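You operate a simulated robot arm through the tools that you are given. There is no shell and no other tool. Be economical: measure what you need, move in short steps, check, and stop when the job is done.

You run a simulated robot arm. Do the job below in one go: nothing can be reset, and whatever is moved stays where it is left.

TASK
Switch the red switch on. Then count the brown cans on the top of the white bench, then put as many of the cork pads from the top of the white bench on the top of the blue table. Keep to this order.
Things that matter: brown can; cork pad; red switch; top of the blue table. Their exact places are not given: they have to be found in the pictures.

It is judged by the outcome, as a careful person would: the job done as asked, and still so three seconds after it is handed in. It fails if anything else is knocked over, pushed out of place, dropped, spilled or broken.

THE ROBOT
A 7-joint arm with a two-finger parallel gripper on a trunk, on a base that drives. Base frame: it is fixed to the floor where the robot stands at the start and does not move with it; the origin is under the middle of the robot, x ahead of it, y to its left, z up; the surface under the hand at the start is at about z = 800. Readings come in mm, degrees, newtons and seconds.
With the tool pointing down near the work surface it reaches from about 520 to 960 mm from the robot's upright axis, wherever it stands. Its first joint turns from -166.0 to 166.0 degrees. Places, roughly: brown can [-1500, 1250, 1000]; cork pad [-1750, 1250, 750]; red switch [700, 100, 800]; top of the blue table [-2200, 600, 800]. Payload 3.91 kg.
The TCP is the grasp point between the finger pads, 30 mm short of the fingertips. In the tool frame z runs along the fingers and y along their closing line. The gripper opens to 110 mm. The fingers are 20 mm wide and 10 mm thick; the gripper's body (48 by 112 mm) begins 55 mm behind the TCP.
Orientation is that of the tool frame in the base frame, as a unit quaternion [w, x, y, z]. With the fingers straight down and closing along the base's y, the tool's x points along the base's -x, its y along +y and its z along -z.

THE INTERFACE
- The arm moves only by the tool servo_tool. Its argument "rows" is one flat list of numbers, 7 for each row, row after row: the turn, a rotation vector about the tool's x, y, z in units of 45 degrees (1.0 is 45 degrees), then the shift along the tool's x, y, z in units of 150 mm (1.0 is 150 mm), then the gripper command, from -1 (shut) to 1 (fully open), values between in proportion. In form: [ax, ay, az, dx, dy, dz, hand, ax, ay, az, dx, dy, dz, hand, ...]. A call has 1 to 10 rows; each row is the pose to reach, as a shift and turn from the pose commanded when the call began, along the tool's axes at that moment. A call with a number of a shift or a turn outside -1 to 1 is refused whole. Rows are played at 5 a second. More than 50 mm and 8.6 degrees between two rows, or a gripper value outside its range, and nothing of the call is played. A pose out of reach is approached as far as the arm can. The call stops where the force on the tool passes 40 N (or 10 N more than at its start, if that is more) or the arm is blocked; 0.2 s more then pass. The fingers move at their own pace (about 72 mm/s each) and stop on an object; they squeeze with about 23 N. The grip force told is the motor's: it shows also when the fingers shut on nothing. Time passes only in rows, and 0.2 s behind the last, so rows that repeat a pose let the fingers close. The reply holds the time, the measured pose of the TCP, the force on the tool along the base axes, the opening and the grip force, in the units named above and with some noise, with the torque about the TCP (base axes, N m) and any sound that the robot's microphone picked up, and new pictures: "views" is both (left out), scene, wrist or none.
- Cameras (640 x 400 px; columns grow to the right, rows downward): "scene" is now at [247.1, 37.3, 1353]; the picture's right is [0.45, -0.89, 0.00], its down [-0.59, -0.30, -0.75] and it looks along [0.67, 0.34, -0.66] (base axes); focal length 256 px, centre (320, 200). "wrist" rides on the gripper at [72, 17, -103] in the tool frame; the picture's right is [-0.23, 0.97, 0.00], its down [-0.76, -0.18, -0.62] and it looks along [-0.61, -0.14, 0.78] (tool axes); focal length 222 px, centre (320, 200).
- lift_body(by): slides the trunk up (or, below 0, down) by that many mm; the arm and the scene camera ride with it, the base frame stays. It gives what a move gives, with no picture.
- roll_base(legs): drives the robot by 1 to 6 legs, each [ahead, left, turn to the left] in mm, mm and degrees, along the robot's own axes; the way and the turn of a leg run together, so that a leg with both is an arc; at most 1500 mm and 180 degrees a leg. The arm and the cameras ride along, it lands a little off, and it stops where it bumps. It gives what a move gives, and a new picture of the scene camera.
- aim_head(pan, tilt): turns the head with the scene camera to pan (to the left, within 86 degrees either way) and tilt (down, from -29 to 69), counted from straight ahead of the robot. It gives what a move gives, and a new picture of the scene camera.
- measure_at(camera, pixels): for up to 12 pixels [column, row] of the newest picture of that camera ("zoom" is the newest enlarged one), the place [x, y, z] in the base frame of the surface seen there, good to about 2 mm. It takes no simulated time.
- close_up(camera, box): a new picture of the part [left, top, right, bottom] of that camera's present view, enlarged. It takes no simulated time.
- sign_off(): hands the job in; it is judged then, once.

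Go step by step. Measure first, check grasps and placings, and put right what went wrong. The budget is 110 turns and 260 pictures, counting those below and the enlarged ones. Unless the task says otherwise, let go and move clear before handing in, and close with one line.

The tools are called after ">>>" as a command line: name --argument value ..., lists and objects as JSON in quotes. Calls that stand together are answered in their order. servo_tool: Moves the arm, as the interface text tells. Its arguments: {"type":"object","properties":{"rows":{"type":"array","items":{"type":"number"}},"views":{"type":"string","enum":["both","scene","wrist","none"]}},"required":["rows"]} The other tools are called the same way: lift_body (by) slides the trunk up or down; roll_base (legs) drives the base; aim_head (pan, tilt) turns the head that bears the scene camera; measure_at (camera, pixels) gives the place of the surface under pixels of a picture; close_up (camera, box) takes an enlarged picture of a part of a camera's view; sign_off () hands the job in.

At the start:

```text
time: 0.0
tool_pos: [530.7, 168.5, 1116.9]
orientation: [0.001, 0.0, 1.0, 0.0]
force: [-0.2, -0.6, 0.1]
moment: [0.0, -0.01, 0.0]
opening: 109.6
finger_force: 0.0
trunk travel left (down, up): [-550.0, 132.0]
robot x, y, heading: [2.1, -3.2, -0.3]
head pan, tilt: [27.0, 41.5]
```

scene: 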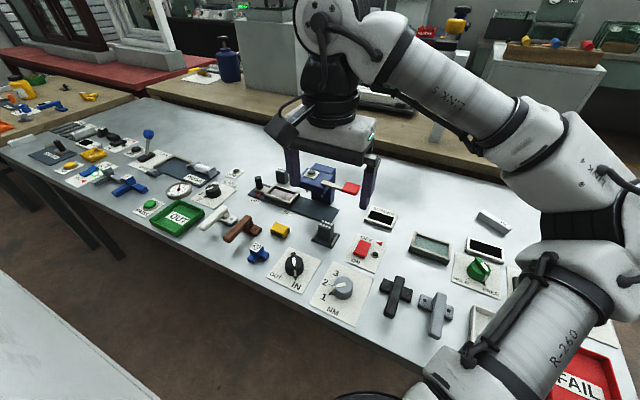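
wrist: 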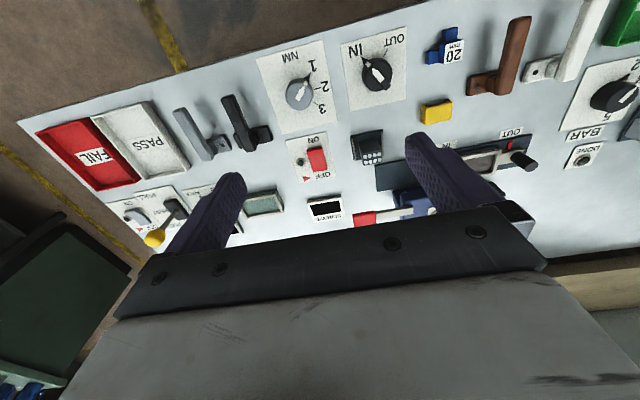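

The red switch seems to be the rocker near scene pixel (366,248), with ON/OFF marks. I'll look closer.

>>> close_up --camera "scene" --box '[310, 200, 430, 275]'

>>> close_up --camera "wrist" --box '[270, 120, 366, 180]'

>>> measure_at --camera "scene" --pixels '[[360, 243], [358, 252], [366, 247], [371, 242], [355, 260], [376, 252], [325, 230], [380, 217], [400, 285], [352, 188]]'

```text
5.33 times, centred on (370, 238) of scene
```

zoom: 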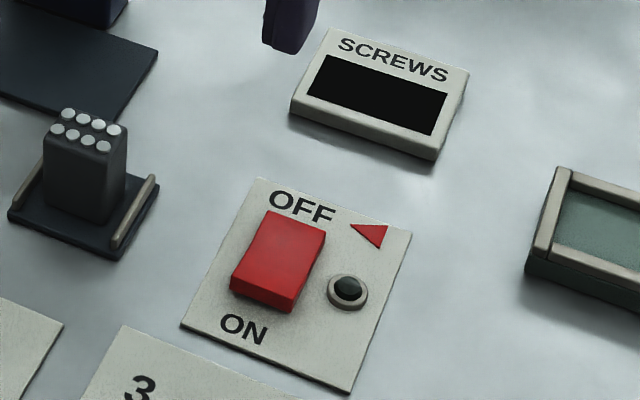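

```text
6.67 times, centred on (318, 150) of wrist
```

zoom: 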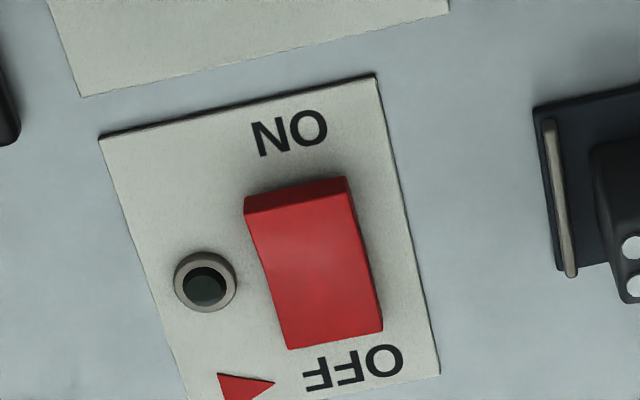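

```text
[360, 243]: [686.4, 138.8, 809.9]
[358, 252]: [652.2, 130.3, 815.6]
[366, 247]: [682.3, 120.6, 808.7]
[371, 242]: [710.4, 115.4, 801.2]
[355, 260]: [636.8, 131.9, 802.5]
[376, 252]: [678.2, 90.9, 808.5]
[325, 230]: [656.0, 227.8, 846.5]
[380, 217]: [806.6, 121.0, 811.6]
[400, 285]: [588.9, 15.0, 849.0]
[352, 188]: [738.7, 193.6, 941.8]
```

The rocker's raised end is at ON, the one pointing towards the robot, and the lamp is dark, so it's off. I'll measure the raised end in the wrist zoom and close the gripper.

>>> measure_at --camera "zoom" --pixels '[[255, 220], [345, 190], [300, 212], [315, 270], [292, 340], [375, 322], [205, 285], [600, 190], [288, 130], [355, 365]]'

>>> servo_tool --rows '[0, 0, 0, 0, 0, 0, -1, 0, 0, 0, 0, 0, 0, -1, 0, 0, 0, 0, 0, 0, -1, 0, 0, 0, 0, 0, 0, -1]' --views "none"

```text
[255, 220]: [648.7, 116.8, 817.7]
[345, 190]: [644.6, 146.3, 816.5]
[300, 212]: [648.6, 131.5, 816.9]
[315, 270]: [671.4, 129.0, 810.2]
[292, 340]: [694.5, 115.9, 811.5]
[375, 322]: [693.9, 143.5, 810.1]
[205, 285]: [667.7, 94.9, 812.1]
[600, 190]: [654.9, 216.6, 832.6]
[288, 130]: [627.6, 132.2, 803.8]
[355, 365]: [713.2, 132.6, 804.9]
```

```text
time: 1.0
tool_pos: [529.5, 168.6, 1117.0]
orientation: [0.0, 0.0, 1.0, 0.001]
force: [0.2, -0.4, 0.0]
moment: [0.01, -0.04, 0.01]
opening: 0.3
finger_force: 22.9
trunk travel left (down, up): [-550.0, 132.0]
robot x, y, heading: [-1.8, -0.2, 0.0]
head pan, tilt: [27.0, 41.5]
```

Moving above the ON end at about (653,131).

>>> servo_tool --rows '[0, 0, 0, -0.165, -0.05, 0.173, -1, 0, 0, 0, -0.33, -0.1, 0.346, -1, 0, 0, 0, -0.494, -0.15, 0.52, -1, 0, 0, 0, -0.659, -0.2, 0.693, -1, 0, 0, 0, -0.823, -0.251, 0.867, -1, 0, 0, 0, -0.823, -0.251, 0.867, -1]' --views "none"

>>> servo_tool --rows '[0, 0, 0, 0, 0, 0.2, -1, 0, 0, 0, 0, 0, 0.4, -1, 0, 0, 0, 0, 0, 0.6, -1, 0, 0, 0, 0, 0, 0.75, -1, 0, 0, 0, 0, 0, 0.75, -1]' --views "both"

```text
time: 2.4
tool_pos: [652.3, 132.9, 986.8]
orientation: [0.0, 0.0, 1.0, 0.0]
force: [-0.6, -0.1, -0.1]
moment: [-0.02, -0.01, 0.0]
opening: 0.0
finger_force: 23.3
trunk travel left (down, up): [-550.0, 132.0]
robot x, y, heading: [3.6, 1.6, 0.0]
head pan, tilt: [27.0, 41.5]
```

```text
time: 3.6
tool_pos: [653.4, 132.5, 873.2]
orientation: [0.0, -0.001, 1.0, 0.0]
force: [0.1, 0.0, 0.1]
moment: [0.01, 0.01, -0.01]
opening: 0.0
finger_force: 22.9
trunk travel left (down, up): [-550.0, 132.0]
robot x, y, heading: [-2.5, 2.0, 0.1]
head pan, tilt: [27.0, 41.5]
```

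scene: 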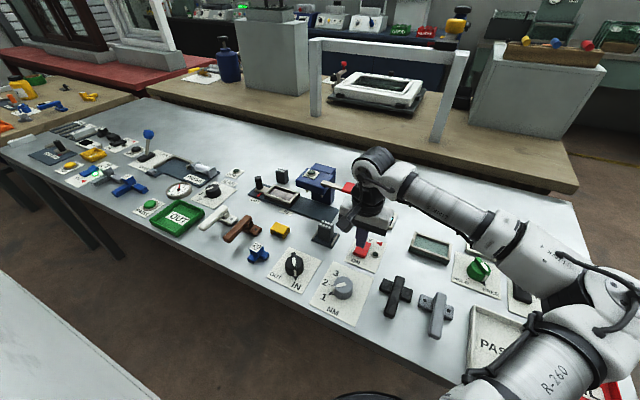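
wrist: 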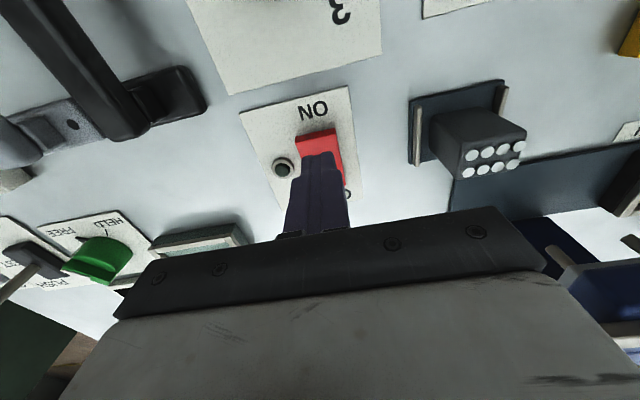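

The tips are 26 mm above the red ON end. Pressing down in small steps.

>>> servo_tool --rows '[0, 0, 0, 0, 0, 0.1, -1, 0, 0, 0, 0, 0, 0.16, -1, 0, 0, 0, 0, 0, 0.19, -1, 0, 0, 0, 0, 0, 0.22, -1, 0, 0, 0, 0, 0, 0.24, -1, 0, 0, 0, 0, 0, 0.26, -1]' --views "wrist"

```text
time: 5.0
tool_pos: [653.1, 131.0, 841.7]
orientation: [0.006, -0.001, 1.0, 0.003]
force: [-8.0, -4.1, 21.1]
moment: [-0.14, 0.02, 0.0]
opening: 0.0
finger_force: 22.5
trunk travel left (down, up): [-550.0, 132.0]
robot x, y, heading: [-0.2, 2.4, -0.1]
head pan, tilt: [27.0, 41.5]
heard: click
stopped in row 6: the force on the tool passed its limit at 44 N (the readings are from after the stop); the commanded pose is now the measured one
```

wrist: 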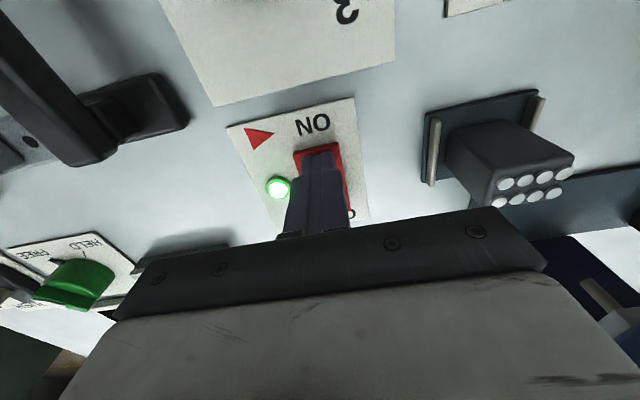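

Click heard, and the lamp is lit green with the triangle now by ON. I'll lift clear.

>>> servo_tool --rows '[0, 0, 0, 0, 0, -0.25, -1, 0, 0, 0, 0, 0, -0.5, -1, 0, 0, 0, 0, 0, -0.75, -1, 0, 0, 0, 0, 0, -1, -1]' --views "wrist"

>>> servo_tool --rows '[0, 0, 0, 0.2, 0, -0.25, -1, 0, 0, 0, 0.4, 0, -0.5, -1, 0, 0, 0, 0.6, 0, -0.75, -1, 0, 0, 0, 0.8, 0, -1, -1]' --views "none"

>>> aim_head --pan 86 --tilt 25

```text
time: 6.0
tool_pos: [653.1, 131.3, 989.7]
orientation: [0.004, 0.0, 1.0, 0.002]
force: [-0.1, 0.2, 0.6]
moment: [-0.01, 0.01, 0.01]
opening: 0.0
finger_force: 23.0
trunk travel left (down, up): [-550.0, 132.0]
robot x, y, heading: [5.5, 3.0, 0.0]
head pan, tilt: [27.0, 41.5]
```

wrist: 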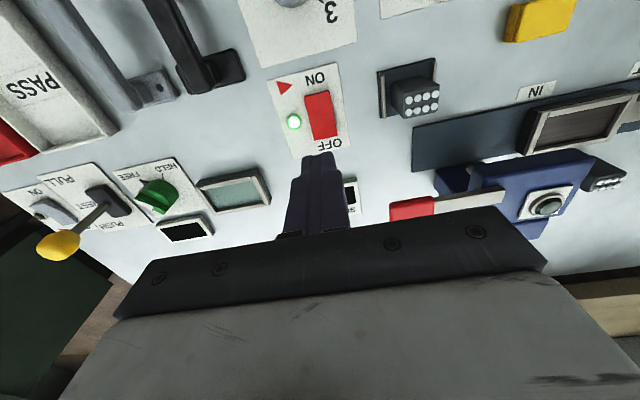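

```text
time: 7.0
tool_pos: [529.4, 130.1, 1140.6]
orientation: [0.004, 0.0, 1.0, 0.002]
force: [-0.1, 0.1, -0.5]
moment: [0.0, 0.01, 0.03]
opening: 0.0
finger_force: 22.9
trunk travel left (down, up): [-550.0, 132.0]
robot x, y, heading: [0.4, 2.2, 0.1]
head pan, tilt: [27.0, 41.5]
```

```text
time: 8.2
tool_pos: [529.5, 127.9, 1139.5]
orientation: [0.005, -0.001, 1.0, 0.001]
force: [-0.2, -0.5, -0.4]
moment: [-0.01, -0.02, -0.05]
opening: 0.0
finger_force: 23.0
trunk travel left (down, up): [-550.0, 132.0]
robot x, y, heading: [1.1, -0.2, 0.2]
head pan, tilt: [85.9, 25.0]
```

scene: 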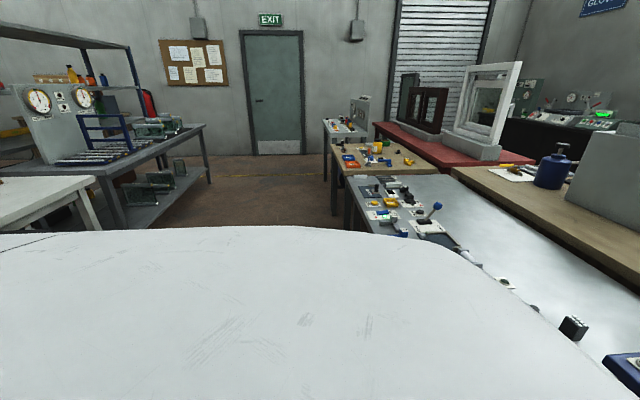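

The switch stays on. Now the white bench to the left and behind: I'll measure the white surface in the foreground and the left edge before driving.

>>> measure_at --camera "scene" --pixels '[[20, 195], [80, 240], [250, 230], [450, 250], [200, 330], [560, 340], [100, 180], [190, 180], [300, 190], [60, 155], [350, 225]]'

>>> roll_base --legs '[[0, 0, 90]]'

```text
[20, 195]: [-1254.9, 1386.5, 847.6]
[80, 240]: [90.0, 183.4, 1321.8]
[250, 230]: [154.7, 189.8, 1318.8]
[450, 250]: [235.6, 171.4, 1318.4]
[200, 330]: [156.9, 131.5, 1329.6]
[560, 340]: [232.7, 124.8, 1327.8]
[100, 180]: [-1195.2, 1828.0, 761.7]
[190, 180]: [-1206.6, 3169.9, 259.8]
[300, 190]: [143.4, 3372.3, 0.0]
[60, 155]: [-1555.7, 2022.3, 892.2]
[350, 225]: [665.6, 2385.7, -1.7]
```

```text
time: 12.6
tool_pos: [-127.8, 530.3, 1140.7]
orientation: [0.002, -0.706, 0.708, 0.004]
force: [0.8, -0.4, -1.1]
moment: [0.02, 0.01, 0.02]
opening: 0.0
finger_force: 23.6
trunk travel left (down, up): [-550.0, 132.0]
robot x, y, heading: [0.0, -1.5, 89.6]
head pan, tilt: [85.9, 25.0]
```

scene: 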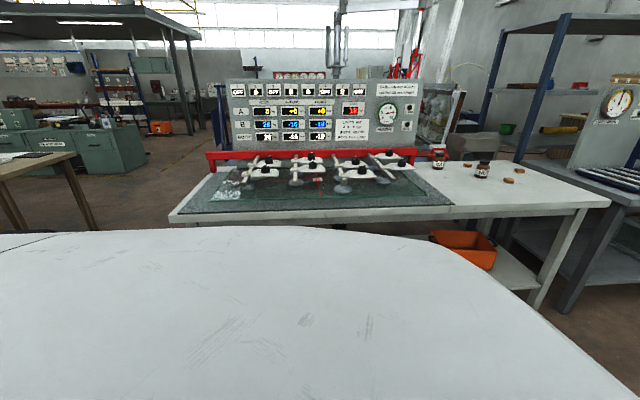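

The white bench shows brown jars/cans and cork pads on its right end around (440–515,160–195). I'll zoom in, and measure.

>>> close_up --camera "scene" --box '[400, 130, 560, 230]'

>>> measure_at --camera "scene" --pixels '[[438, 160], [482, 175], [509, 180], [519, 171], [467, 165], [175, 217], [600, 205], [588, 240], [480, 240], [440, 205], [540, 290], [40, 160]]'

>>> aim_head --pan 40 --tilt 25

```text
4.00 times, centred on (480, 180) of scene
```

zoom: 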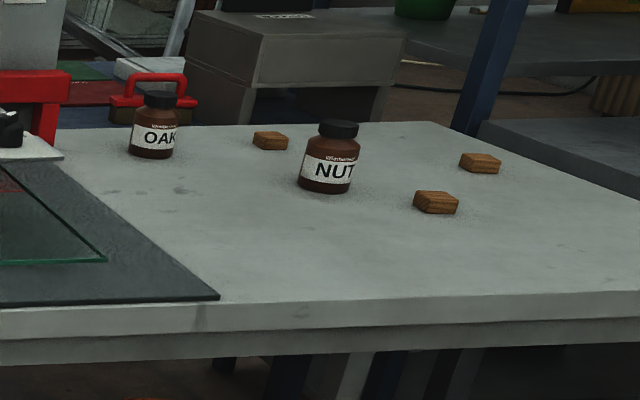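

```text
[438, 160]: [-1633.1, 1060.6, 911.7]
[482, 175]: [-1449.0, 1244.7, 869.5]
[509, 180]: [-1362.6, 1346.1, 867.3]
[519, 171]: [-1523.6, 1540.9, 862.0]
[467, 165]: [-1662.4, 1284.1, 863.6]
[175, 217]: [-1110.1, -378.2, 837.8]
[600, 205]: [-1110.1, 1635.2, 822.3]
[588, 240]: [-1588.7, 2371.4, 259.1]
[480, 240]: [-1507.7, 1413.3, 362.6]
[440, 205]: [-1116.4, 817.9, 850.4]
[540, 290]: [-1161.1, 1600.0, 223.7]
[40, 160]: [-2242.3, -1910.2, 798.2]
```

```text
time: 13.7
tool_pos: [-126.8, 530.3, 1139.2]
orientation: [0.002, -0.706, 0.708, 0.004]
force: [-0.5, 0.4, 0.3]
moment: [-0.01, 0.0, -0.03]
opening: 0.0
finger_force: 23.0
trunk travel left (down, up): [-550.0, 132.0]
robot x, y, heading: [3.5, -0.3, 89.7]
head pan, tilt: [40.0, 25.0]
```

scene: 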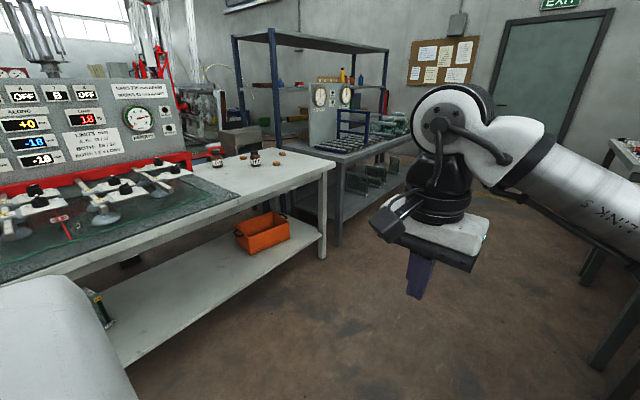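

So far two brown jars (OAK, NUT) and three cork pads show on the white bench; the blue table should be behind it. I'll drive ahead and turn to face the bench's right end.

>>> roll_base --legs '[[1250, 0, 0], [0, 0, 90]]'

>>> aim_head --pan 0 --tilt 20

>>> lift_body --by 130

>>> aim_head --pan 35 --tilt 20

```text
time: 24.0
tool_pos: [-507.6, 1151.7, 1140.1]
orientation: [0.001, 1.0, -0.014, -0.005]
force: [-0.2, -0.4, -1.0]
moment: [-0.01, -0.03, 0.01]
opening: 0.2
finger_force: 23.0
trunk travel left (down, up): [-550.0, 132.0]
robot x, y, heading: [27.5, 1262.6, 178.6]
head pan, tilt: [40.0, 25.0]
```

scene: 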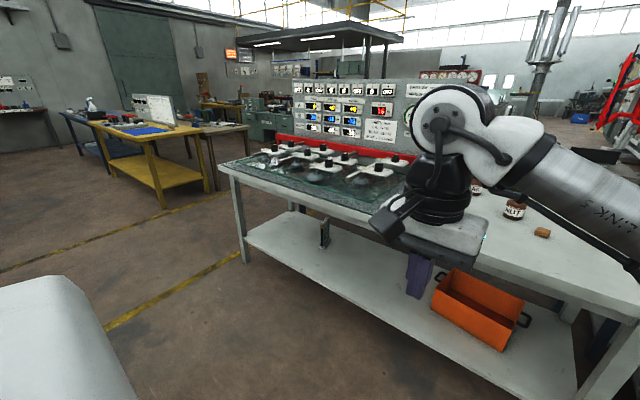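

```text
time: 25.1
tool_pos: [-507.8, 1151.2, 1140.0]
orientation: [0.001, 1.0, -0.015, -0.004]
force: [-0.2, -0.4, -0.1]
moment: [0.01, -0.01, 0.0]
opening: 0.0
finger_force: 23.1
trunk travel left (down, up): [-550.0, 132.0]
robot x, y, heading: [25.5, 1264.2, 178.6]
head pan, tilt: [0.0, 20.0]
```

scene: 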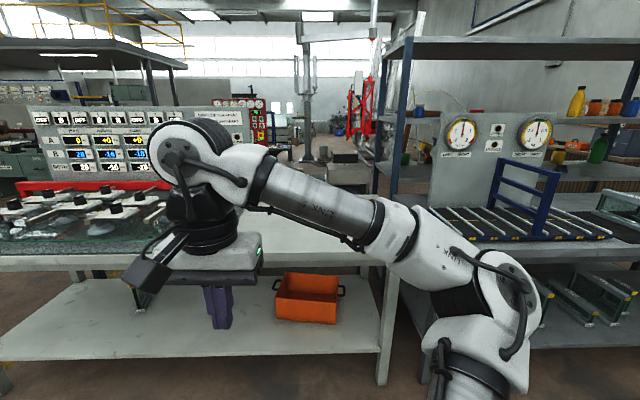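

```text
time: 26.7
tool_pos: [-507.2, 1150.8, 1269.5]
orientation: [0.002, 1.0, -0.014, -0.005]
force: [0.7, 0.3, -0.2]
moment: [-0.01, 0.02, 0.0]
opening: 0.0
finger_force: 23.2
trunk travel left (down, up): [-680.0, 2.0]
robot x, y, heading: [22.2, 1263.8, 178.7]
head pan, tilt: [0.0, 20.0]
```

```text
time: 27.7
tool_pos: [-506.8, 1151.2, 1269.1]
orientation: [0.001, 1.0, -0.014, -0.004]
force: [0.7, 1.1, -0.3]
moment: [0.0, -0.03, -0.01]
opening: 0.0
finger_force: 23.2
trunk travel left (down, up): [-680.0, 2.0]
robot x, y, heading: [19.3, 1265.3, 178.5]
head pan, tilt: [35.0, 20.0]
```

scene: 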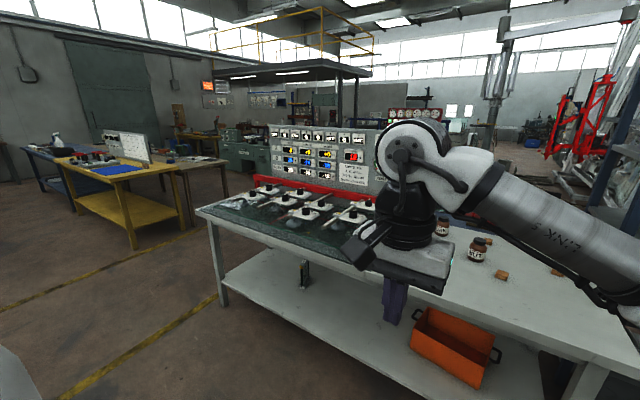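

I'm facing the white bench at (20,1265). I'll drive closer so the wrist camera looks over the bench top.

>>> roll_base --legs '[[550, 0, 0]]'

>>> servo_tool --rows '[0, 0, 0, 0, 0, 0, 1, 0, 0, 0, 0, 0, 0, 1, 0, 0, 0, 0, 0, 0, 1, 0, 0, 0, 0, 0, 0, 1]' --views "wrist"

```text
time: 30.9
tool_pos: [-1052.3, 1147.7, 1270.1]
orientation: [0.002, 1.0, -0.003, -0.004]
force: [0.0, 0.2, 0.4]
moment: [-0.01, 0.01, -0.02]
opening: 0.0
finger_force: 23.2
trunk travel left (down, up): [-680.0, 2.0]
robot x, y, heading: [-521.3, 1276.2, 179.6]
head pan, tilt: [35.0, 20.0]
```

scene: 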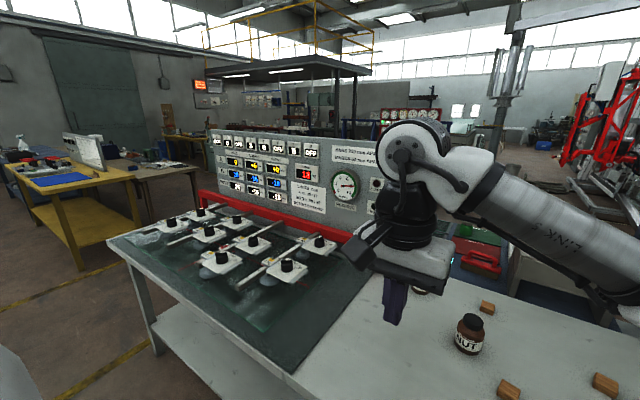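

```text
time: 31.9
tool_pos: [-1052.6, 1148.9, 1270.2]
orientation: [0.002, 1.0, -0.003, -0.005]
force: [-0.4, 0.1, 0.8]
moment: [0.01, -0.05, 0.02]
opening: 110.2
finger_force: 0.1
trunk travel left (down, up): [-680.0, 2.0]
robot x, y, heading: [-524.0, 1277.4, 179.8]
head pan, tilt: [35.0, 20.0]
```

wrist: 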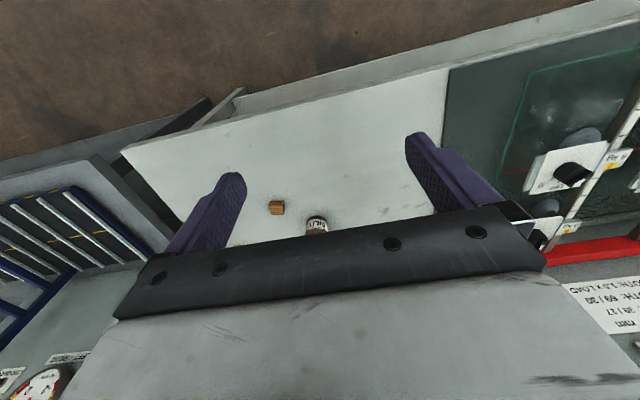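

The arm blocks part of the bench. I'll swing the tool to the robot's right and look straight.

>>> servo_tool --rows '[0, 0, 0, 0, -0.3, 0, 1, 0, 0, 0, 0, -0.6, 0, 1, 0, 0, 0, 0, -1, 0, 1]' --views "none"

>>> servo_tool --rows '[0, 0, 0, 0.1, -0.3, 0, 1, 0, 0, 0, 0.2, -0.6, 0, 1, 0, 0, 0, 0.3, -0.9, 0, 1]' --views "none"

>>> aim_head --pan 20 --tilt 28

```text
refused: row 3 steps farther than a row can; nothing moved
```

```text
time: 32.6
tool_pos: [-1004.8, 1282.7, 1267.8]
orientation: [0.002, 1.0, -0.002, -0.006]
force: [-0.2, 0.7, -0.6]
moment: [-0.01, 0.02, 0.04]
opening: 109.9
finger_force: 0.0
trunk travel left (down, up): [-680.0, 2.0]
robot x, y, heading: [-524.3, 1274.9, 179.7]
head pan, tilt: [35.0, 20.0]
```

```text
time: 33.4
tool_pos: [-1006.0, 1282.4, 1266.8]
orientation: [0.002, 1.0, -0.002, -0.004]
force: [-0.2, 0.2, 0.0]
moment: [-0.02, 0.02, -0.02]
opening: 110.1
finger_force: 0.1
trunk travel left (down, up): [-680.0, 2.0]
robot x, y, heading: [-521.4, 1274.3, 179.5]
head pan, tilt: [20.0, 28.0]
```

scene: 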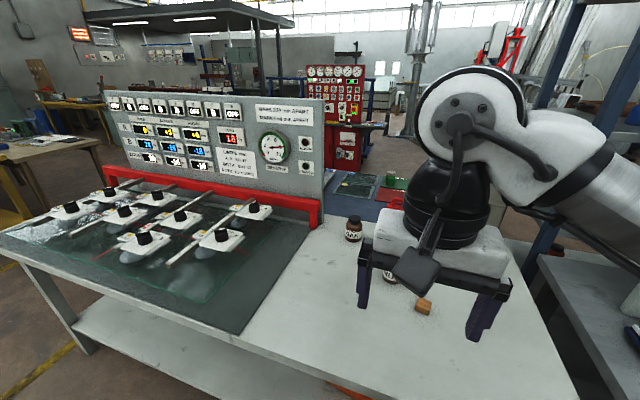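

A blue surface is visible behind the bench at (365,205). Measuring and zooming.

>>> measure_at --camera "scene" --pixels '[[365, 208], [340, 222], [380, 190], [358, 185], [316, 160], [310, 225], [270, 120], [353, 225], [425, 306], [110, 175], [395, 182], [400, 195]]'

>>> close_up --camera "scene" --box '[310, 140, 430, 215]'

>>> aim_head --pan -20 --tilt 28

```text
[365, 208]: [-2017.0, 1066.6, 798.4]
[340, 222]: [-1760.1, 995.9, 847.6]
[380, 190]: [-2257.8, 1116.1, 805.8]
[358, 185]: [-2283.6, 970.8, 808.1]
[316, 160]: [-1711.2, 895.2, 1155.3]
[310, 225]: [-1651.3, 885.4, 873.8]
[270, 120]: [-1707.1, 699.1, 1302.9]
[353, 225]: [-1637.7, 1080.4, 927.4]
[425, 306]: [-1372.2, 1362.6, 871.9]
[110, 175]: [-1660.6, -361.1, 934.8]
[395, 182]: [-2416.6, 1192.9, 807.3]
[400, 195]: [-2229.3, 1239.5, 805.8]
```

```text
5.33 times, centred on (370, 178) of scene
```

zoom: 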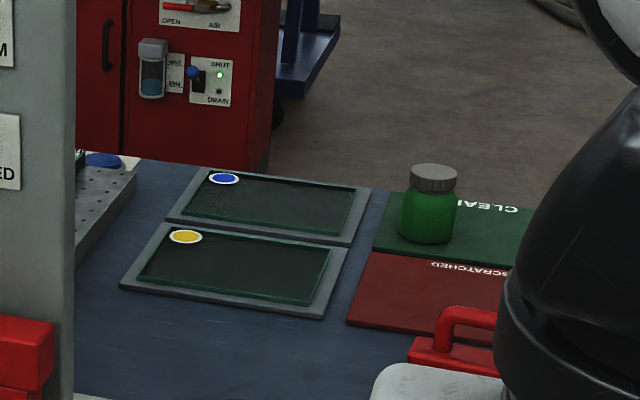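

```text
time: 34.5
tool_pos: [-1006.9, 1282.5, 1265.6]
orientation: [0.002, 1.0, -0.003, -0.004]
force: [-0.2, 0.1, 0.5]
moment: [-0.01, -0.04, -0.02]
opening: 109.9
finger_force: 0.1
trunk travel left (down, up): [-680.0, 2.0]
robot x, y, heading: [-521.2, 1275.6, 179.7]
head pan, tilt: [-20.0, 28.0]
```

scene: 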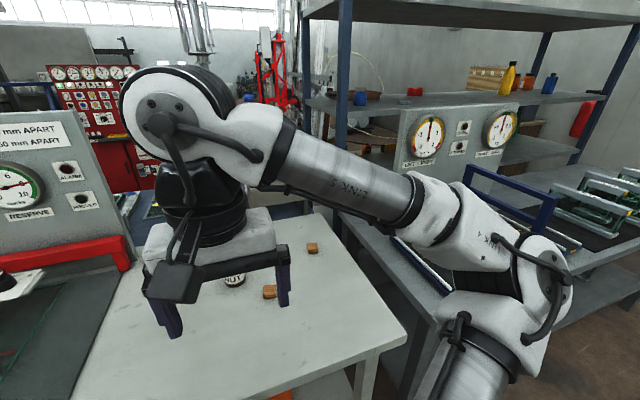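

The blue table lies behind the bench (x≈-1800..-2420, z≈806). So two brown cans and three pads; I'll shift the robot slightly closer and measure the first pads.

>>> roll_base --legs '[[110, -110, 0]]'

>>> servo_tool --rows '[0, 0, 0, -0.3, 0, 0, 1, 0, 0, 0, -0.6, 0, 0, 1, 0, 0, 0, -0.9, 0, 0, 1]' --views "none"

>>> servo_tool --rows '[0, 0, 0, -0.3, 0, 0, 1, 0, 0, 0, -0.6, 0, 0, 1, 0, 0, 0, -0.9, 0, 0, 1]' --views "both"

```text
time: 36.0
tool_pos: [-1116.3, 1391.1, 1266.8]
orientation: [0.002, 1.0, -0.004, -0.004]
force: [0.2, 0.5, -0.1]
moment: [-0.02, -0.05, 0.01]
opening: 110.2
finger_force: 0.0
trunk travel left (down, up): [-680.0, 2.0]
robot x, y, heading: [-628.2, 1382.7, 179.7]
head pan, tilt: [-20.0, 28.0]
```

scene: 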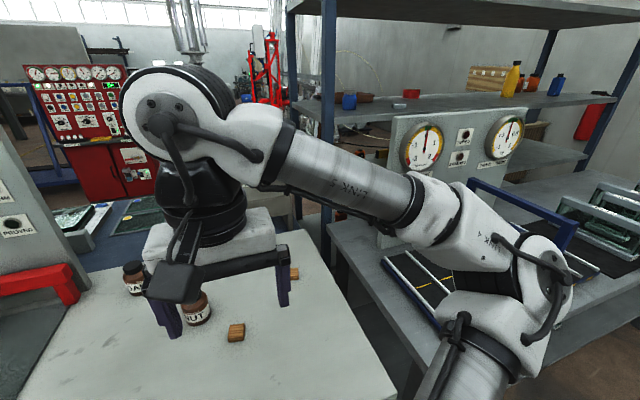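

```text
time: 36.8
tool_pos: [-1253.9, 1391.5, 1267.6]
orientation: [0.001, 1.0, -0.004, -0.004]
force: [0.1, -0.6, 0.5]
moment: [0.0, -0.01, 0.03]
opening: 110.0
finger_force: 0.1
trunk travel left (down, up): [-680.0, 2.0]
robot x, y, heading: [-634.2, 1383.0, 179.9]
head pan, tilt: [-20.0, 28.0]
```

```text
time: 37.6
tool_pos: [-1390.0, 1392.5, 1268.1]
orientation: [0.0, 1.0, -0.003, -0.005]
force: [-0.1, 0.4, 0.4]
moment: [0.02, 0.02, 0.0]
opening: 110.3
finger_force: 0.1
trunk travel left (down, up): [-680.0, 2.0]
robot x, y, heading: [-632.9, 1385.7, 179.8]
head pan, tilt: [-20.0, 28.0]
```

scene: 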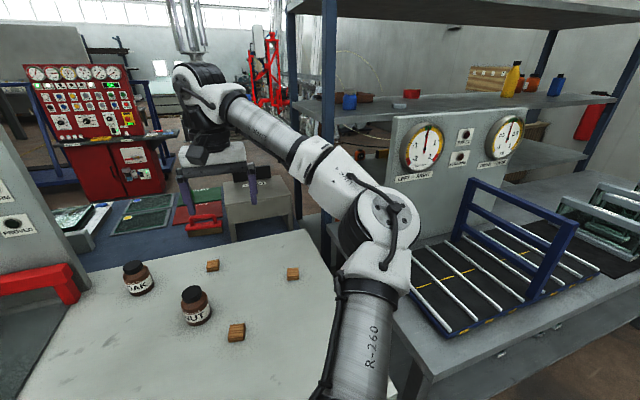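
wrist: 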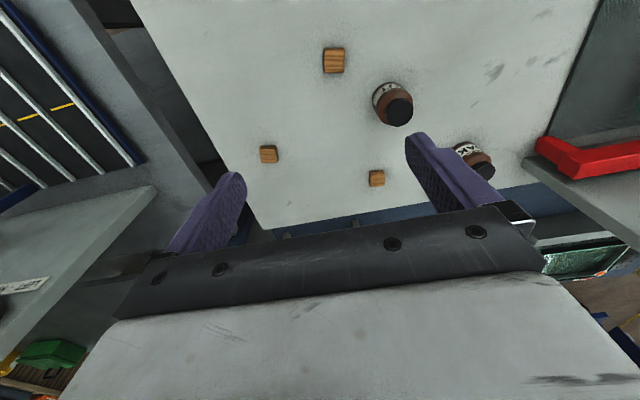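

The bench top is now in clear view: two brown cans (OAK, NUT) and three cork pads. Measuring pads and zooming at the blue table.

>>> close_up --camera "wrist" --box '[240, 20, 432, 200]'

>>> close_up --camera "scene" --box '[60, 170, 300, 320]'

>>> measure_at --camera "zoom" --pixels '[[60, 195], [110, 240], [250, 90], [240, 170], [130, 50], [400, 160], [330, 185], [440, 55], [350, 60], [100, 95], [230, 115], [390, 120]]'

>>> measure_at --camera "wrist" --pixels '[[324, 51], [343, 50], [324, 68], [343, 68], [261, 150], [277, 150], [262, 161], [277, 161], [370, 174], [384, 174], [370, 185], [384, 184]]'

```text
2.22 times, centred on (336, 110) of wrist
```

zoom: 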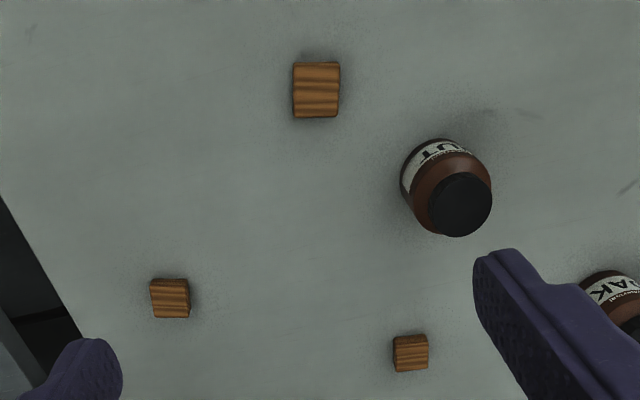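

```text
2.67 times, centred on (180, 245) of scene
```

zoom: 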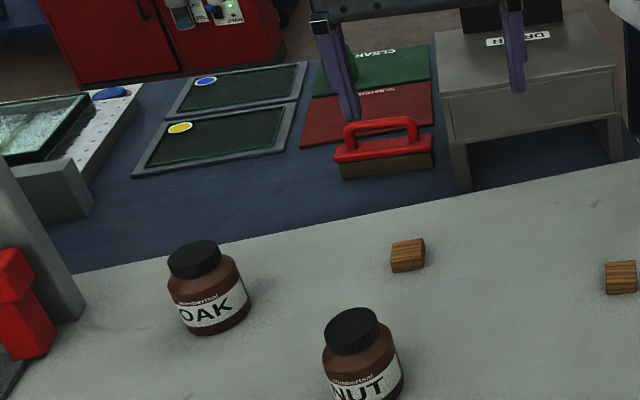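

```text
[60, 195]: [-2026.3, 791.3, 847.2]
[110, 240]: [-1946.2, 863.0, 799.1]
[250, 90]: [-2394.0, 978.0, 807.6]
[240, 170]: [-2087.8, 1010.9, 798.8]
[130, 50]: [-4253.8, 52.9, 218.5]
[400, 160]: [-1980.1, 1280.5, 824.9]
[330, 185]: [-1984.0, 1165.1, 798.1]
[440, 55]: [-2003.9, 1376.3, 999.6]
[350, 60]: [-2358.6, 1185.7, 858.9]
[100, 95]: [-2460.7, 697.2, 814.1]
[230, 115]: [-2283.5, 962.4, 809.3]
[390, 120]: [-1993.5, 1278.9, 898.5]
```

```text
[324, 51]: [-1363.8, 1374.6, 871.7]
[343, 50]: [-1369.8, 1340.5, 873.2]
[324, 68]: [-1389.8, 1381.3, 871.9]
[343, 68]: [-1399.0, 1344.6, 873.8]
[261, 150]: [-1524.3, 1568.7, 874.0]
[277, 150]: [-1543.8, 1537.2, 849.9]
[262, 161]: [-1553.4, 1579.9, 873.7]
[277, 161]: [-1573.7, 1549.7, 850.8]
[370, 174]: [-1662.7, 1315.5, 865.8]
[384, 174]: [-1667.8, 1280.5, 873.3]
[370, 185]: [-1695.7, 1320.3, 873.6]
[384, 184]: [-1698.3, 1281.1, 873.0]
```

Pads are about 38×35×24 mm, on top at z≈850. Pad 1 is centred at about (-1381,1360), turned ~11°. I'll come down on it with a narrower opening.

>>> servo_tool --rows '[0, 0, 0.1, 0.02, 0.07, 0.25, 0.27, 0, 0, 0.2, 0.04, 0.14, 0.5, 0.27, 0, 0, 0.245, 0.06, 0.21, 0.75, 0.27, 0, 0, 0.245, 0.06, 0.21, 1, 0.27]' --views "none"

>>> servo_tool --rows '[0, 0, 0, 0, 0, 0.3, 0.27, 0, 0, 0, 0, 0, 0.6, 0.27, 0, 0, 0, 0, 0, 0.9, 0.27, 0, 0, 0, 0, 0, 0.9, 0.27]' --views "both"

```text
time: 38.6
tool_pos: [-1380.1, 1358.8, 1116.4]
orientation: [0.003, 0.995, -0.099, -0.004]
force: [0.8, -0.6, 0.1]
moment: [0.01, 0.01, -0.02]
opening: 70.1
finger_force: 0.0
trunk travel left (down, up): [-680.0, 2.0]
robot x, y, heading: [-632.5, 1385.1, 179.7]
head pan, tilt: [-20.0, 28.0]
```

```text
time: 39.6
tool_pos: [-1380.6, 1361.9, 983.9]
orientation: [0.002, 0.995, -0.099, -0.005]
force: [0.3, 0.1, 0.4]
moment: [-0.02, 0.04, -0.01]
opening: 69.7
finger_force: 0.0
trunk travel left (down, up): [-680.0, 2.0]
robot x, y, heading: [-630.7, 1382.2, 179.8]
head pan, tilt: [-20.0, 28.0]
```

scene: 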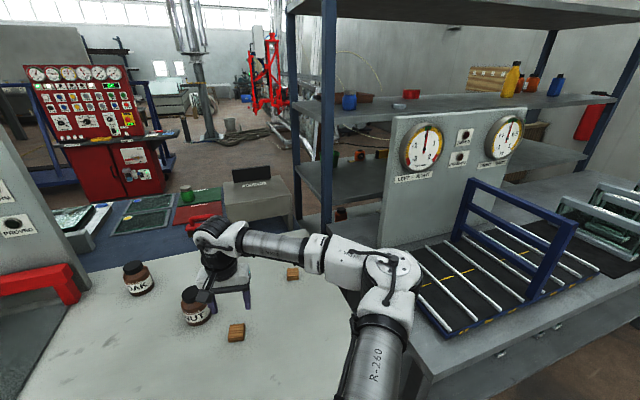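
wrist: 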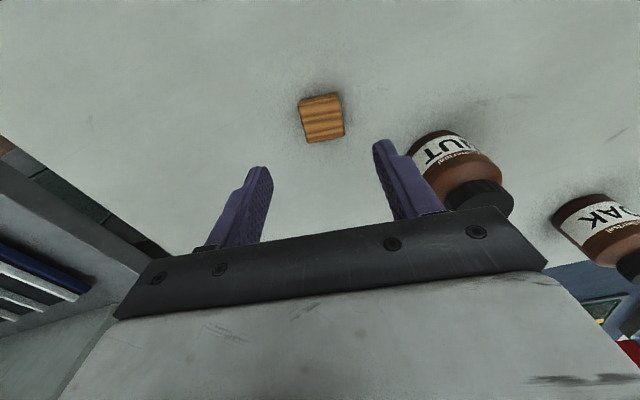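

The pad sits at (322,118), exactly under the TCP line and aligned. Descending 100 mm and closing.

>>> servo_tool --rows '[0, 0, 0, 0, 0, 0.3, 0.27, 0, 0, 0, 0, 0, 0.58, 0.27, 0, 0, 0, 0, 0, 0.665, 0.27, 0, 0, 0, 0, 0, 0.665, -1, 0, 0, 0, 0, 0, 0.665, -1, 0, 0, 0, 0, 0, 0.665, -1]' --views "wrist"

```text
time: 41.0
tool_pos: [-1382.8, 1362.3, 884.3]
orientation: [0.002, 0.995, -0.099, -0.005]
force: [-0.4, 0.0, 0.4]
moment: [0.01, 0.01, -0.01]
opening: 38.1
finger_force: 23.2
trunk travel left (down, up): [-680.0, 2.0]
robot x, y, heading: [-631.8, 1385.6, 179.4]
head pan, tilt: [-20.0, 28.0]
```

wrist: 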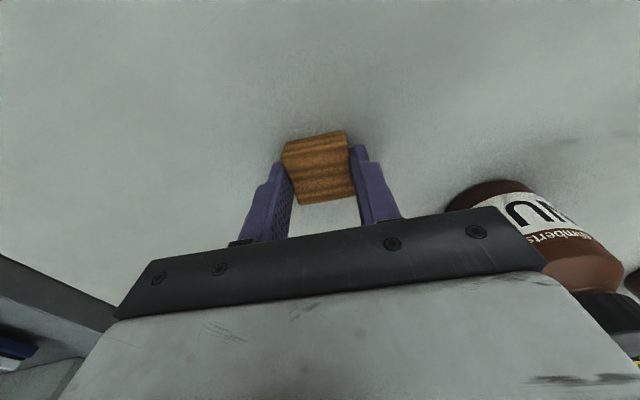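

Gripped at 38 mm opening. Lifting and drawing back over the robot.

>>> servo_tool --rows '[0, 0, 0, 0, 0, -0.3, -1, 0, 0, 0, 0, 0, -0.6, -1, 0, 0, 0, 0, 0, -0.9, -1]' --views "none"

>>> servo_tool --rows '[0, 0, 0, 0.2, 0, -0.2, -1, 0, 0, 0, 0.4, 0, -0.4, -1, 0, 0, 0, 0.6, 0, -0.6, -1, 0, 0, 0, 0.8, 0, -0.8, -1, 0, 0, 0, 1, 0, -1, -1]' --views "none"

>>> servo_tool --rows '[0, 0, 0, 0.3, 0, 0, -1, 0, 0, 0, 0.6, 0, 0, -1, 0, 0, 0, 0.6, 0, 0, -1]' --views "wrist"

>>> roll_base --legs '[[-450, 0, 0], [0, 0, 90]]'

>>> aim_head --pan 0 --tilt 20

```text
time: 41.8
tool_pos: [-1380.4, 1361.5, 1017.4]
orientation: [0.002, 0.995, -0.099, -0.004]
force: [-0.3, 0.6, 0.3]
moment: [-0.01, 0.04, 0.0]
opening: 38.3
finger_force: 23.3
trunk travel left (down, up): [-680.0, 2.0]
robot x, y, heading: [-633.0, 1381.8, 179.7]
head pan, tilt: [-20.0, 28.0]
```

```text
time: 43.0
tool_pos: [-1232.7, 1332.2, 1168.4]
orientation: [0.002, 0.995, -0.1, -0.004]
force: [0.3, 0.6, -0.1]
moment: [-0.02, 0.01, -0.03]
opening: 38.2
finger_force: 23.5
trunk travel left (down, up): [-680.0, 2.0]
robot x, y, heading: [-633.8, 1385.8, 179.4]
head pan, tilt: [-20.0, 28.0]
```

```text
time: 43.8
tool_pos: [-1147.0, 1315.9, 1168.5]
orientation: [0.002, 0.995, -0.099, -0.005]
force: [-0.7, -0.4, 0.2]
moment: [0.0, -0.04, 0.02]
opening: 38.1
finger_force: 22.7
trunk travel left (down, up): [-680.0, 2.0]
robot x, y, heading: [-630.4, 1382.9, 179.6]
head pan, tilt: [-20.0, 28.0]
```

wrist: 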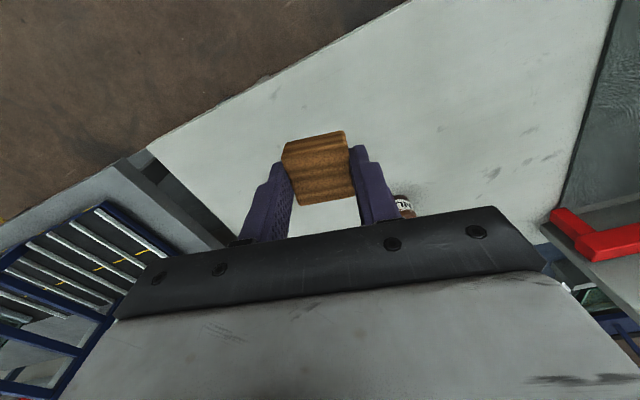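

```text
time: 50.4
tool_pos: [-123.6, 865.7, 1167.2]
orientation: [0.005, 0.78, 0.626, -0.002]
force: [-0.1, 0.0, 0.1]
moment: [0.05, -0.03, -0.01]
opening: 38.6
finger_force: 22.8
trunk travel left (down, up): [-680.0, 2.0]
robot x, y, heading: [-182.5, 1382.5, -91.3]
head pan, tilt: [-20.0, 28.0]
```

scene: 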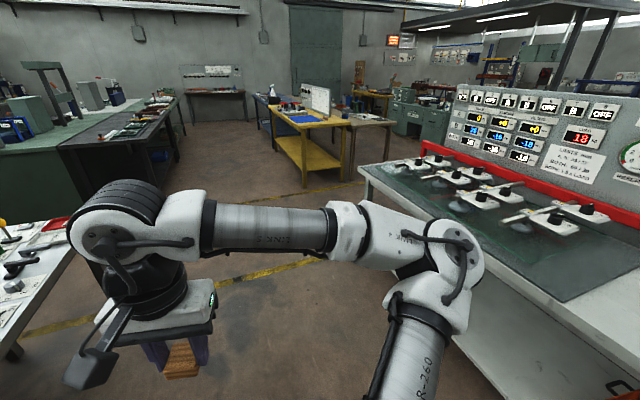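

```text
time: 51.2
tool_pos: [-123.4, 866.5, 1167.8]
orientation: [0.005, 0.779, 0.627, -0.002]
force: [-0.6, -0.5, 0.2]
moment: [-0.01, 0.01, -0.02]
opening: 38.2
finger_force: 23.1
trunk travel left (down, up): [-680.0, 2.0]
robot x, y, heading: [-181.8, 1380.7, -91.4]
head pan, tilt: [0.0, 20.0]
```

scene: 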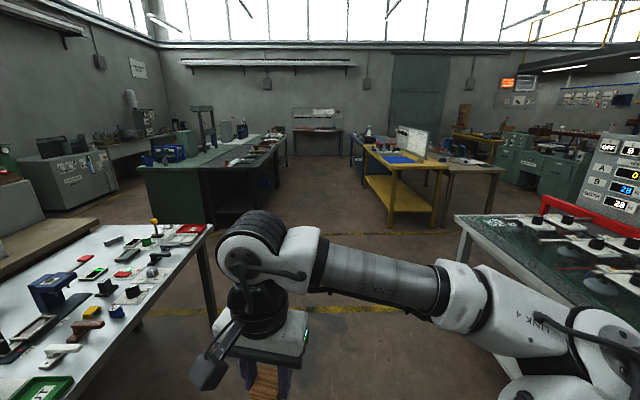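

Pad held. Measure the free lane around the left end of the white bench and the yellow table.

>>> measure_at --camera "scene" --pixels '[[212, 215], [388, 222], [435, 230], [352, 165], [500, 172], [460, 250], [455, 215], [485, 205], [215, 300], [540, 205]]'

>>> roll_base --legs '[[1200, 0, 0], [900, 0, 0]]'

>>> aim_head --pan -60 --tilt 22

```text
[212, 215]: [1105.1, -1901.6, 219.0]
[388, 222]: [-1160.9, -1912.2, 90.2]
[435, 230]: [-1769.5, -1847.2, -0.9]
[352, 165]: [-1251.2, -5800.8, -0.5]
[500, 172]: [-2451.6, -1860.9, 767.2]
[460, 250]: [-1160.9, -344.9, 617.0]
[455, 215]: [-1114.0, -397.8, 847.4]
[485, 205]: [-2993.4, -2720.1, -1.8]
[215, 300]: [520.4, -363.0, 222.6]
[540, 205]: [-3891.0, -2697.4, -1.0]
```

```text
time: 61.6
tool_pos: [-170.6, -1219.2, 1168.5]
orientation: [0.005, 0.78, 0.626, -0.002]
force: [0.2, -0.1, -0.5]
moment: [0.03, 0.03, -0.01]
opening: 38.5
finger_force: 23.5
trunk travel left (down, up): [-680.0, 2.0]
robot x, y, heading: [-229.8, -701.5, -91.3]
head pan, tilt: [0.0, 20.0]
```

scene: 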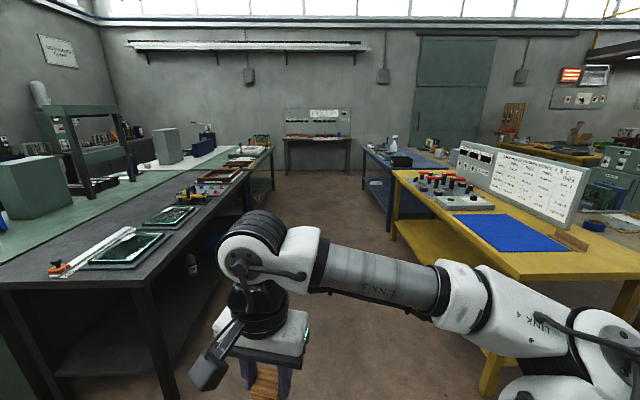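

```text
time: 62.9
tool_pos: [-170.4, -1220.2, 1168.3]
orientation: [0.004, 0.78, 0.626, -0.001]
force: [0.2, -0.5, -0.4]
moment: [-0.02, 0.0, -0.03]
opening: 38.5
finger_force: 22.8
trunk travel left (down, up): [-680.0, 2.0]
robot x, y, heading: [-230.8, -704.4, -91.7]
head pan, tilt: [-60.0, 22.0]
```

scene: 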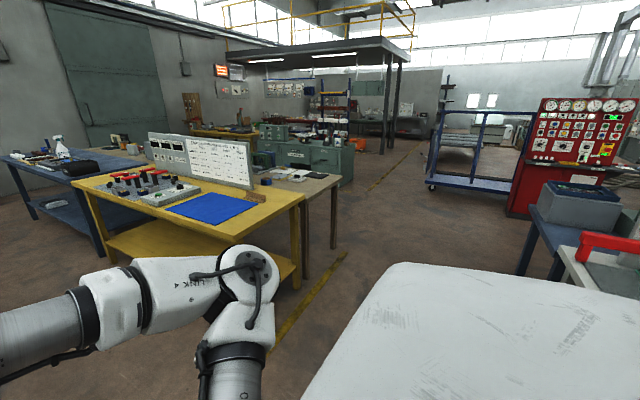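

The blue table's left end is at about (545,215). Measuring it and the cart before driving through the lane.

>>> measure_at --camera "scene" --pixels '[[540, 205], [525, 272], [556, 272], [575, 210], [610, 180], [432, 188], [500, 190], [515, 215], [300, 285], [335, 245], [565, 240], [600, 265]]'

>>> roll_base --legs '[[350, 0, 0], [0, 0, -90], [1400, 0, 0]]'

>>> aim_head --pan -50 --tilt 20

```text
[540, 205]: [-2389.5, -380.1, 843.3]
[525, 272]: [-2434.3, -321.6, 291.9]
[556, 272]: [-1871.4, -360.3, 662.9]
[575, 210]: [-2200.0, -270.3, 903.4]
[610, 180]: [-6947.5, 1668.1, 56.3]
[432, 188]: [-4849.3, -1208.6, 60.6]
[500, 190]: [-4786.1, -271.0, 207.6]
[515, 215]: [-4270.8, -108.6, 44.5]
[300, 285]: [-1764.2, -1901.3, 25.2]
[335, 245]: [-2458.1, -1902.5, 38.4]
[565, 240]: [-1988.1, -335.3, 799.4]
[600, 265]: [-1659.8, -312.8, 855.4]
```

```text
time: 75.6
tool_pos: [-2150.6, -1033.7, 1168.0]
orientation: [0.002, 0.992, -0.126, -0.005]
force: [0.3, -0.5, -0.1]
moment: [0.0, 0.01, 0.0]
opening: 38.1
finger_force: 23.2
trunk travel left (down, up): [-680.0, 2.0]
robot x, y, heading: [-1635.3, -990.5, 176.5]
head pan, tilt: [-60.0, 22.0]
```

scene: 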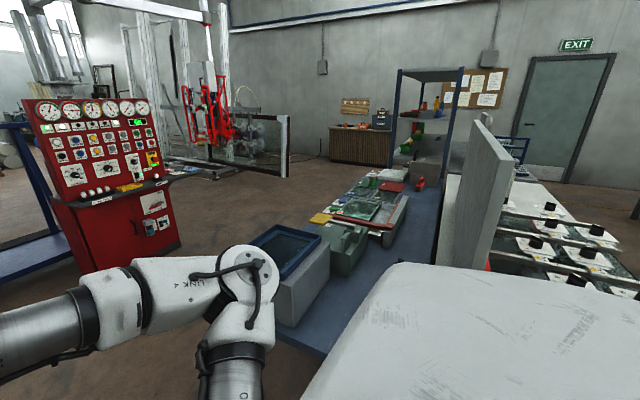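

```text
time: 76.4
tool_pos: [-2150.6, -1034.7, 1167.2]
orientation: [0.002, 0.992, -0.126, -0.005]
force: [0.9, 0.0, 0.9]
moment: [-0.01, 0.01, 0.0]
opening: 38.0
finger_force: 22.2
trunk travel left (down, up): [-680.0, 2.0]
robot x, y, heading: [-1633.3, -991.7, 176.7]
head pan, tilt: [-50.0, 20.0]
```

scene: 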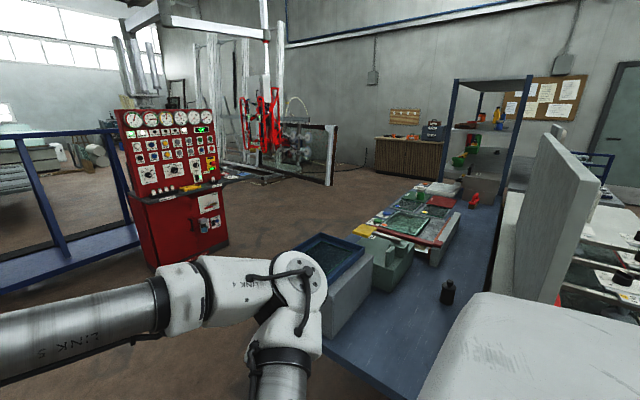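

Good view of the blue table with a free strip along its right side. Zooming behind the panel and at the small dark object at (447,290).

>>> close_up --camera "scene" --box '[330, 170, 570, 320]'

>>> measure_at --camera "scene" --pixels '[[447, 285], [400, 320], [330, 345], [380, 380], [420, 270], [470, 260], [375, 290], [410, 265], [440, 250], [372, 265], [345, 330], [500, 300]]'

>>> roll_base --legs '[[300, 0, 0]]'

>>> aim_head --pan -75 --tilt 30

```text
2.67 times, centred on (450, 245) of scene
```

zoom: 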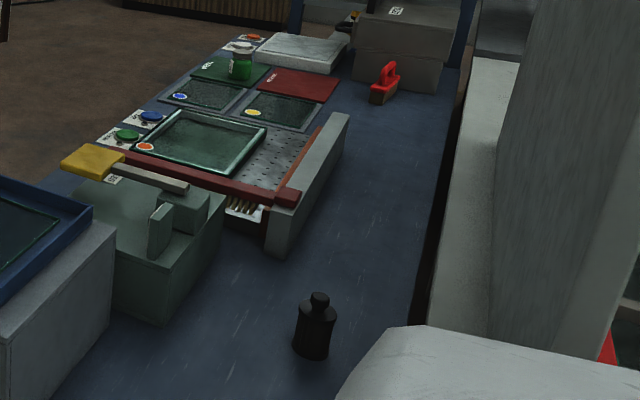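

```text
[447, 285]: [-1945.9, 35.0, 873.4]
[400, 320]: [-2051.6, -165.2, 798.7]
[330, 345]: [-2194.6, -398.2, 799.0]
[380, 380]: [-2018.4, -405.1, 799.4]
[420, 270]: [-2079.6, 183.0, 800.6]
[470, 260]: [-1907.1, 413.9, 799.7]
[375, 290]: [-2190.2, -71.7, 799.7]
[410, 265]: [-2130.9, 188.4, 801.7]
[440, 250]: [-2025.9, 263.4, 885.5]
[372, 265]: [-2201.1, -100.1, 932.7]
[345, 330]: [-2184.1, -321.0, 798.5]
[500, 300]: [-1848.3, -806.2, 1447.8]
```

```text
time: 78.4
tool_pos: [-2443.6, -1018.0, 1168.1]
orientation: [0.002, 0.992, -0.125, -0.004]
force: [0.4, -0.1, -0.7]
moment: [-0.02, -0.06, 0.0]
opening: 38.3
finger_force: 23.1
trunk travel left (down, up): [-680.0, 2.0]
robot x, y, heading: [-1927.2, -976.5, 176.6]
head pan, tilt: [-50.0, 20.0]
```

scene: 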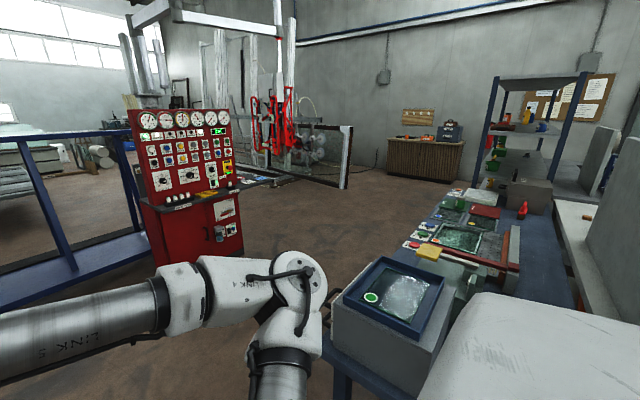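

```text
time: 79.3
tool_pos: [-2442.0, -1018.3, 1168.5]
orientation: [0.003, 0.992, -0.124, -0.005]
force: [1.2, -0.3, -0.5]
moment: [-0.01, 0.03, -0.02]
opening: 38.3
finger_force: 23.0
trunk travel left (down, up): [-680.0, 2.0]
robot x, y, heading: [-1923.9, -976.1, 176.7]
head pan, tilt: [-75.0, 30.0]
```

scene: 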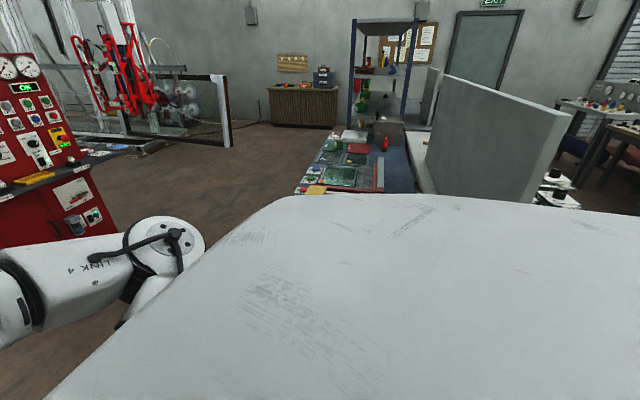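

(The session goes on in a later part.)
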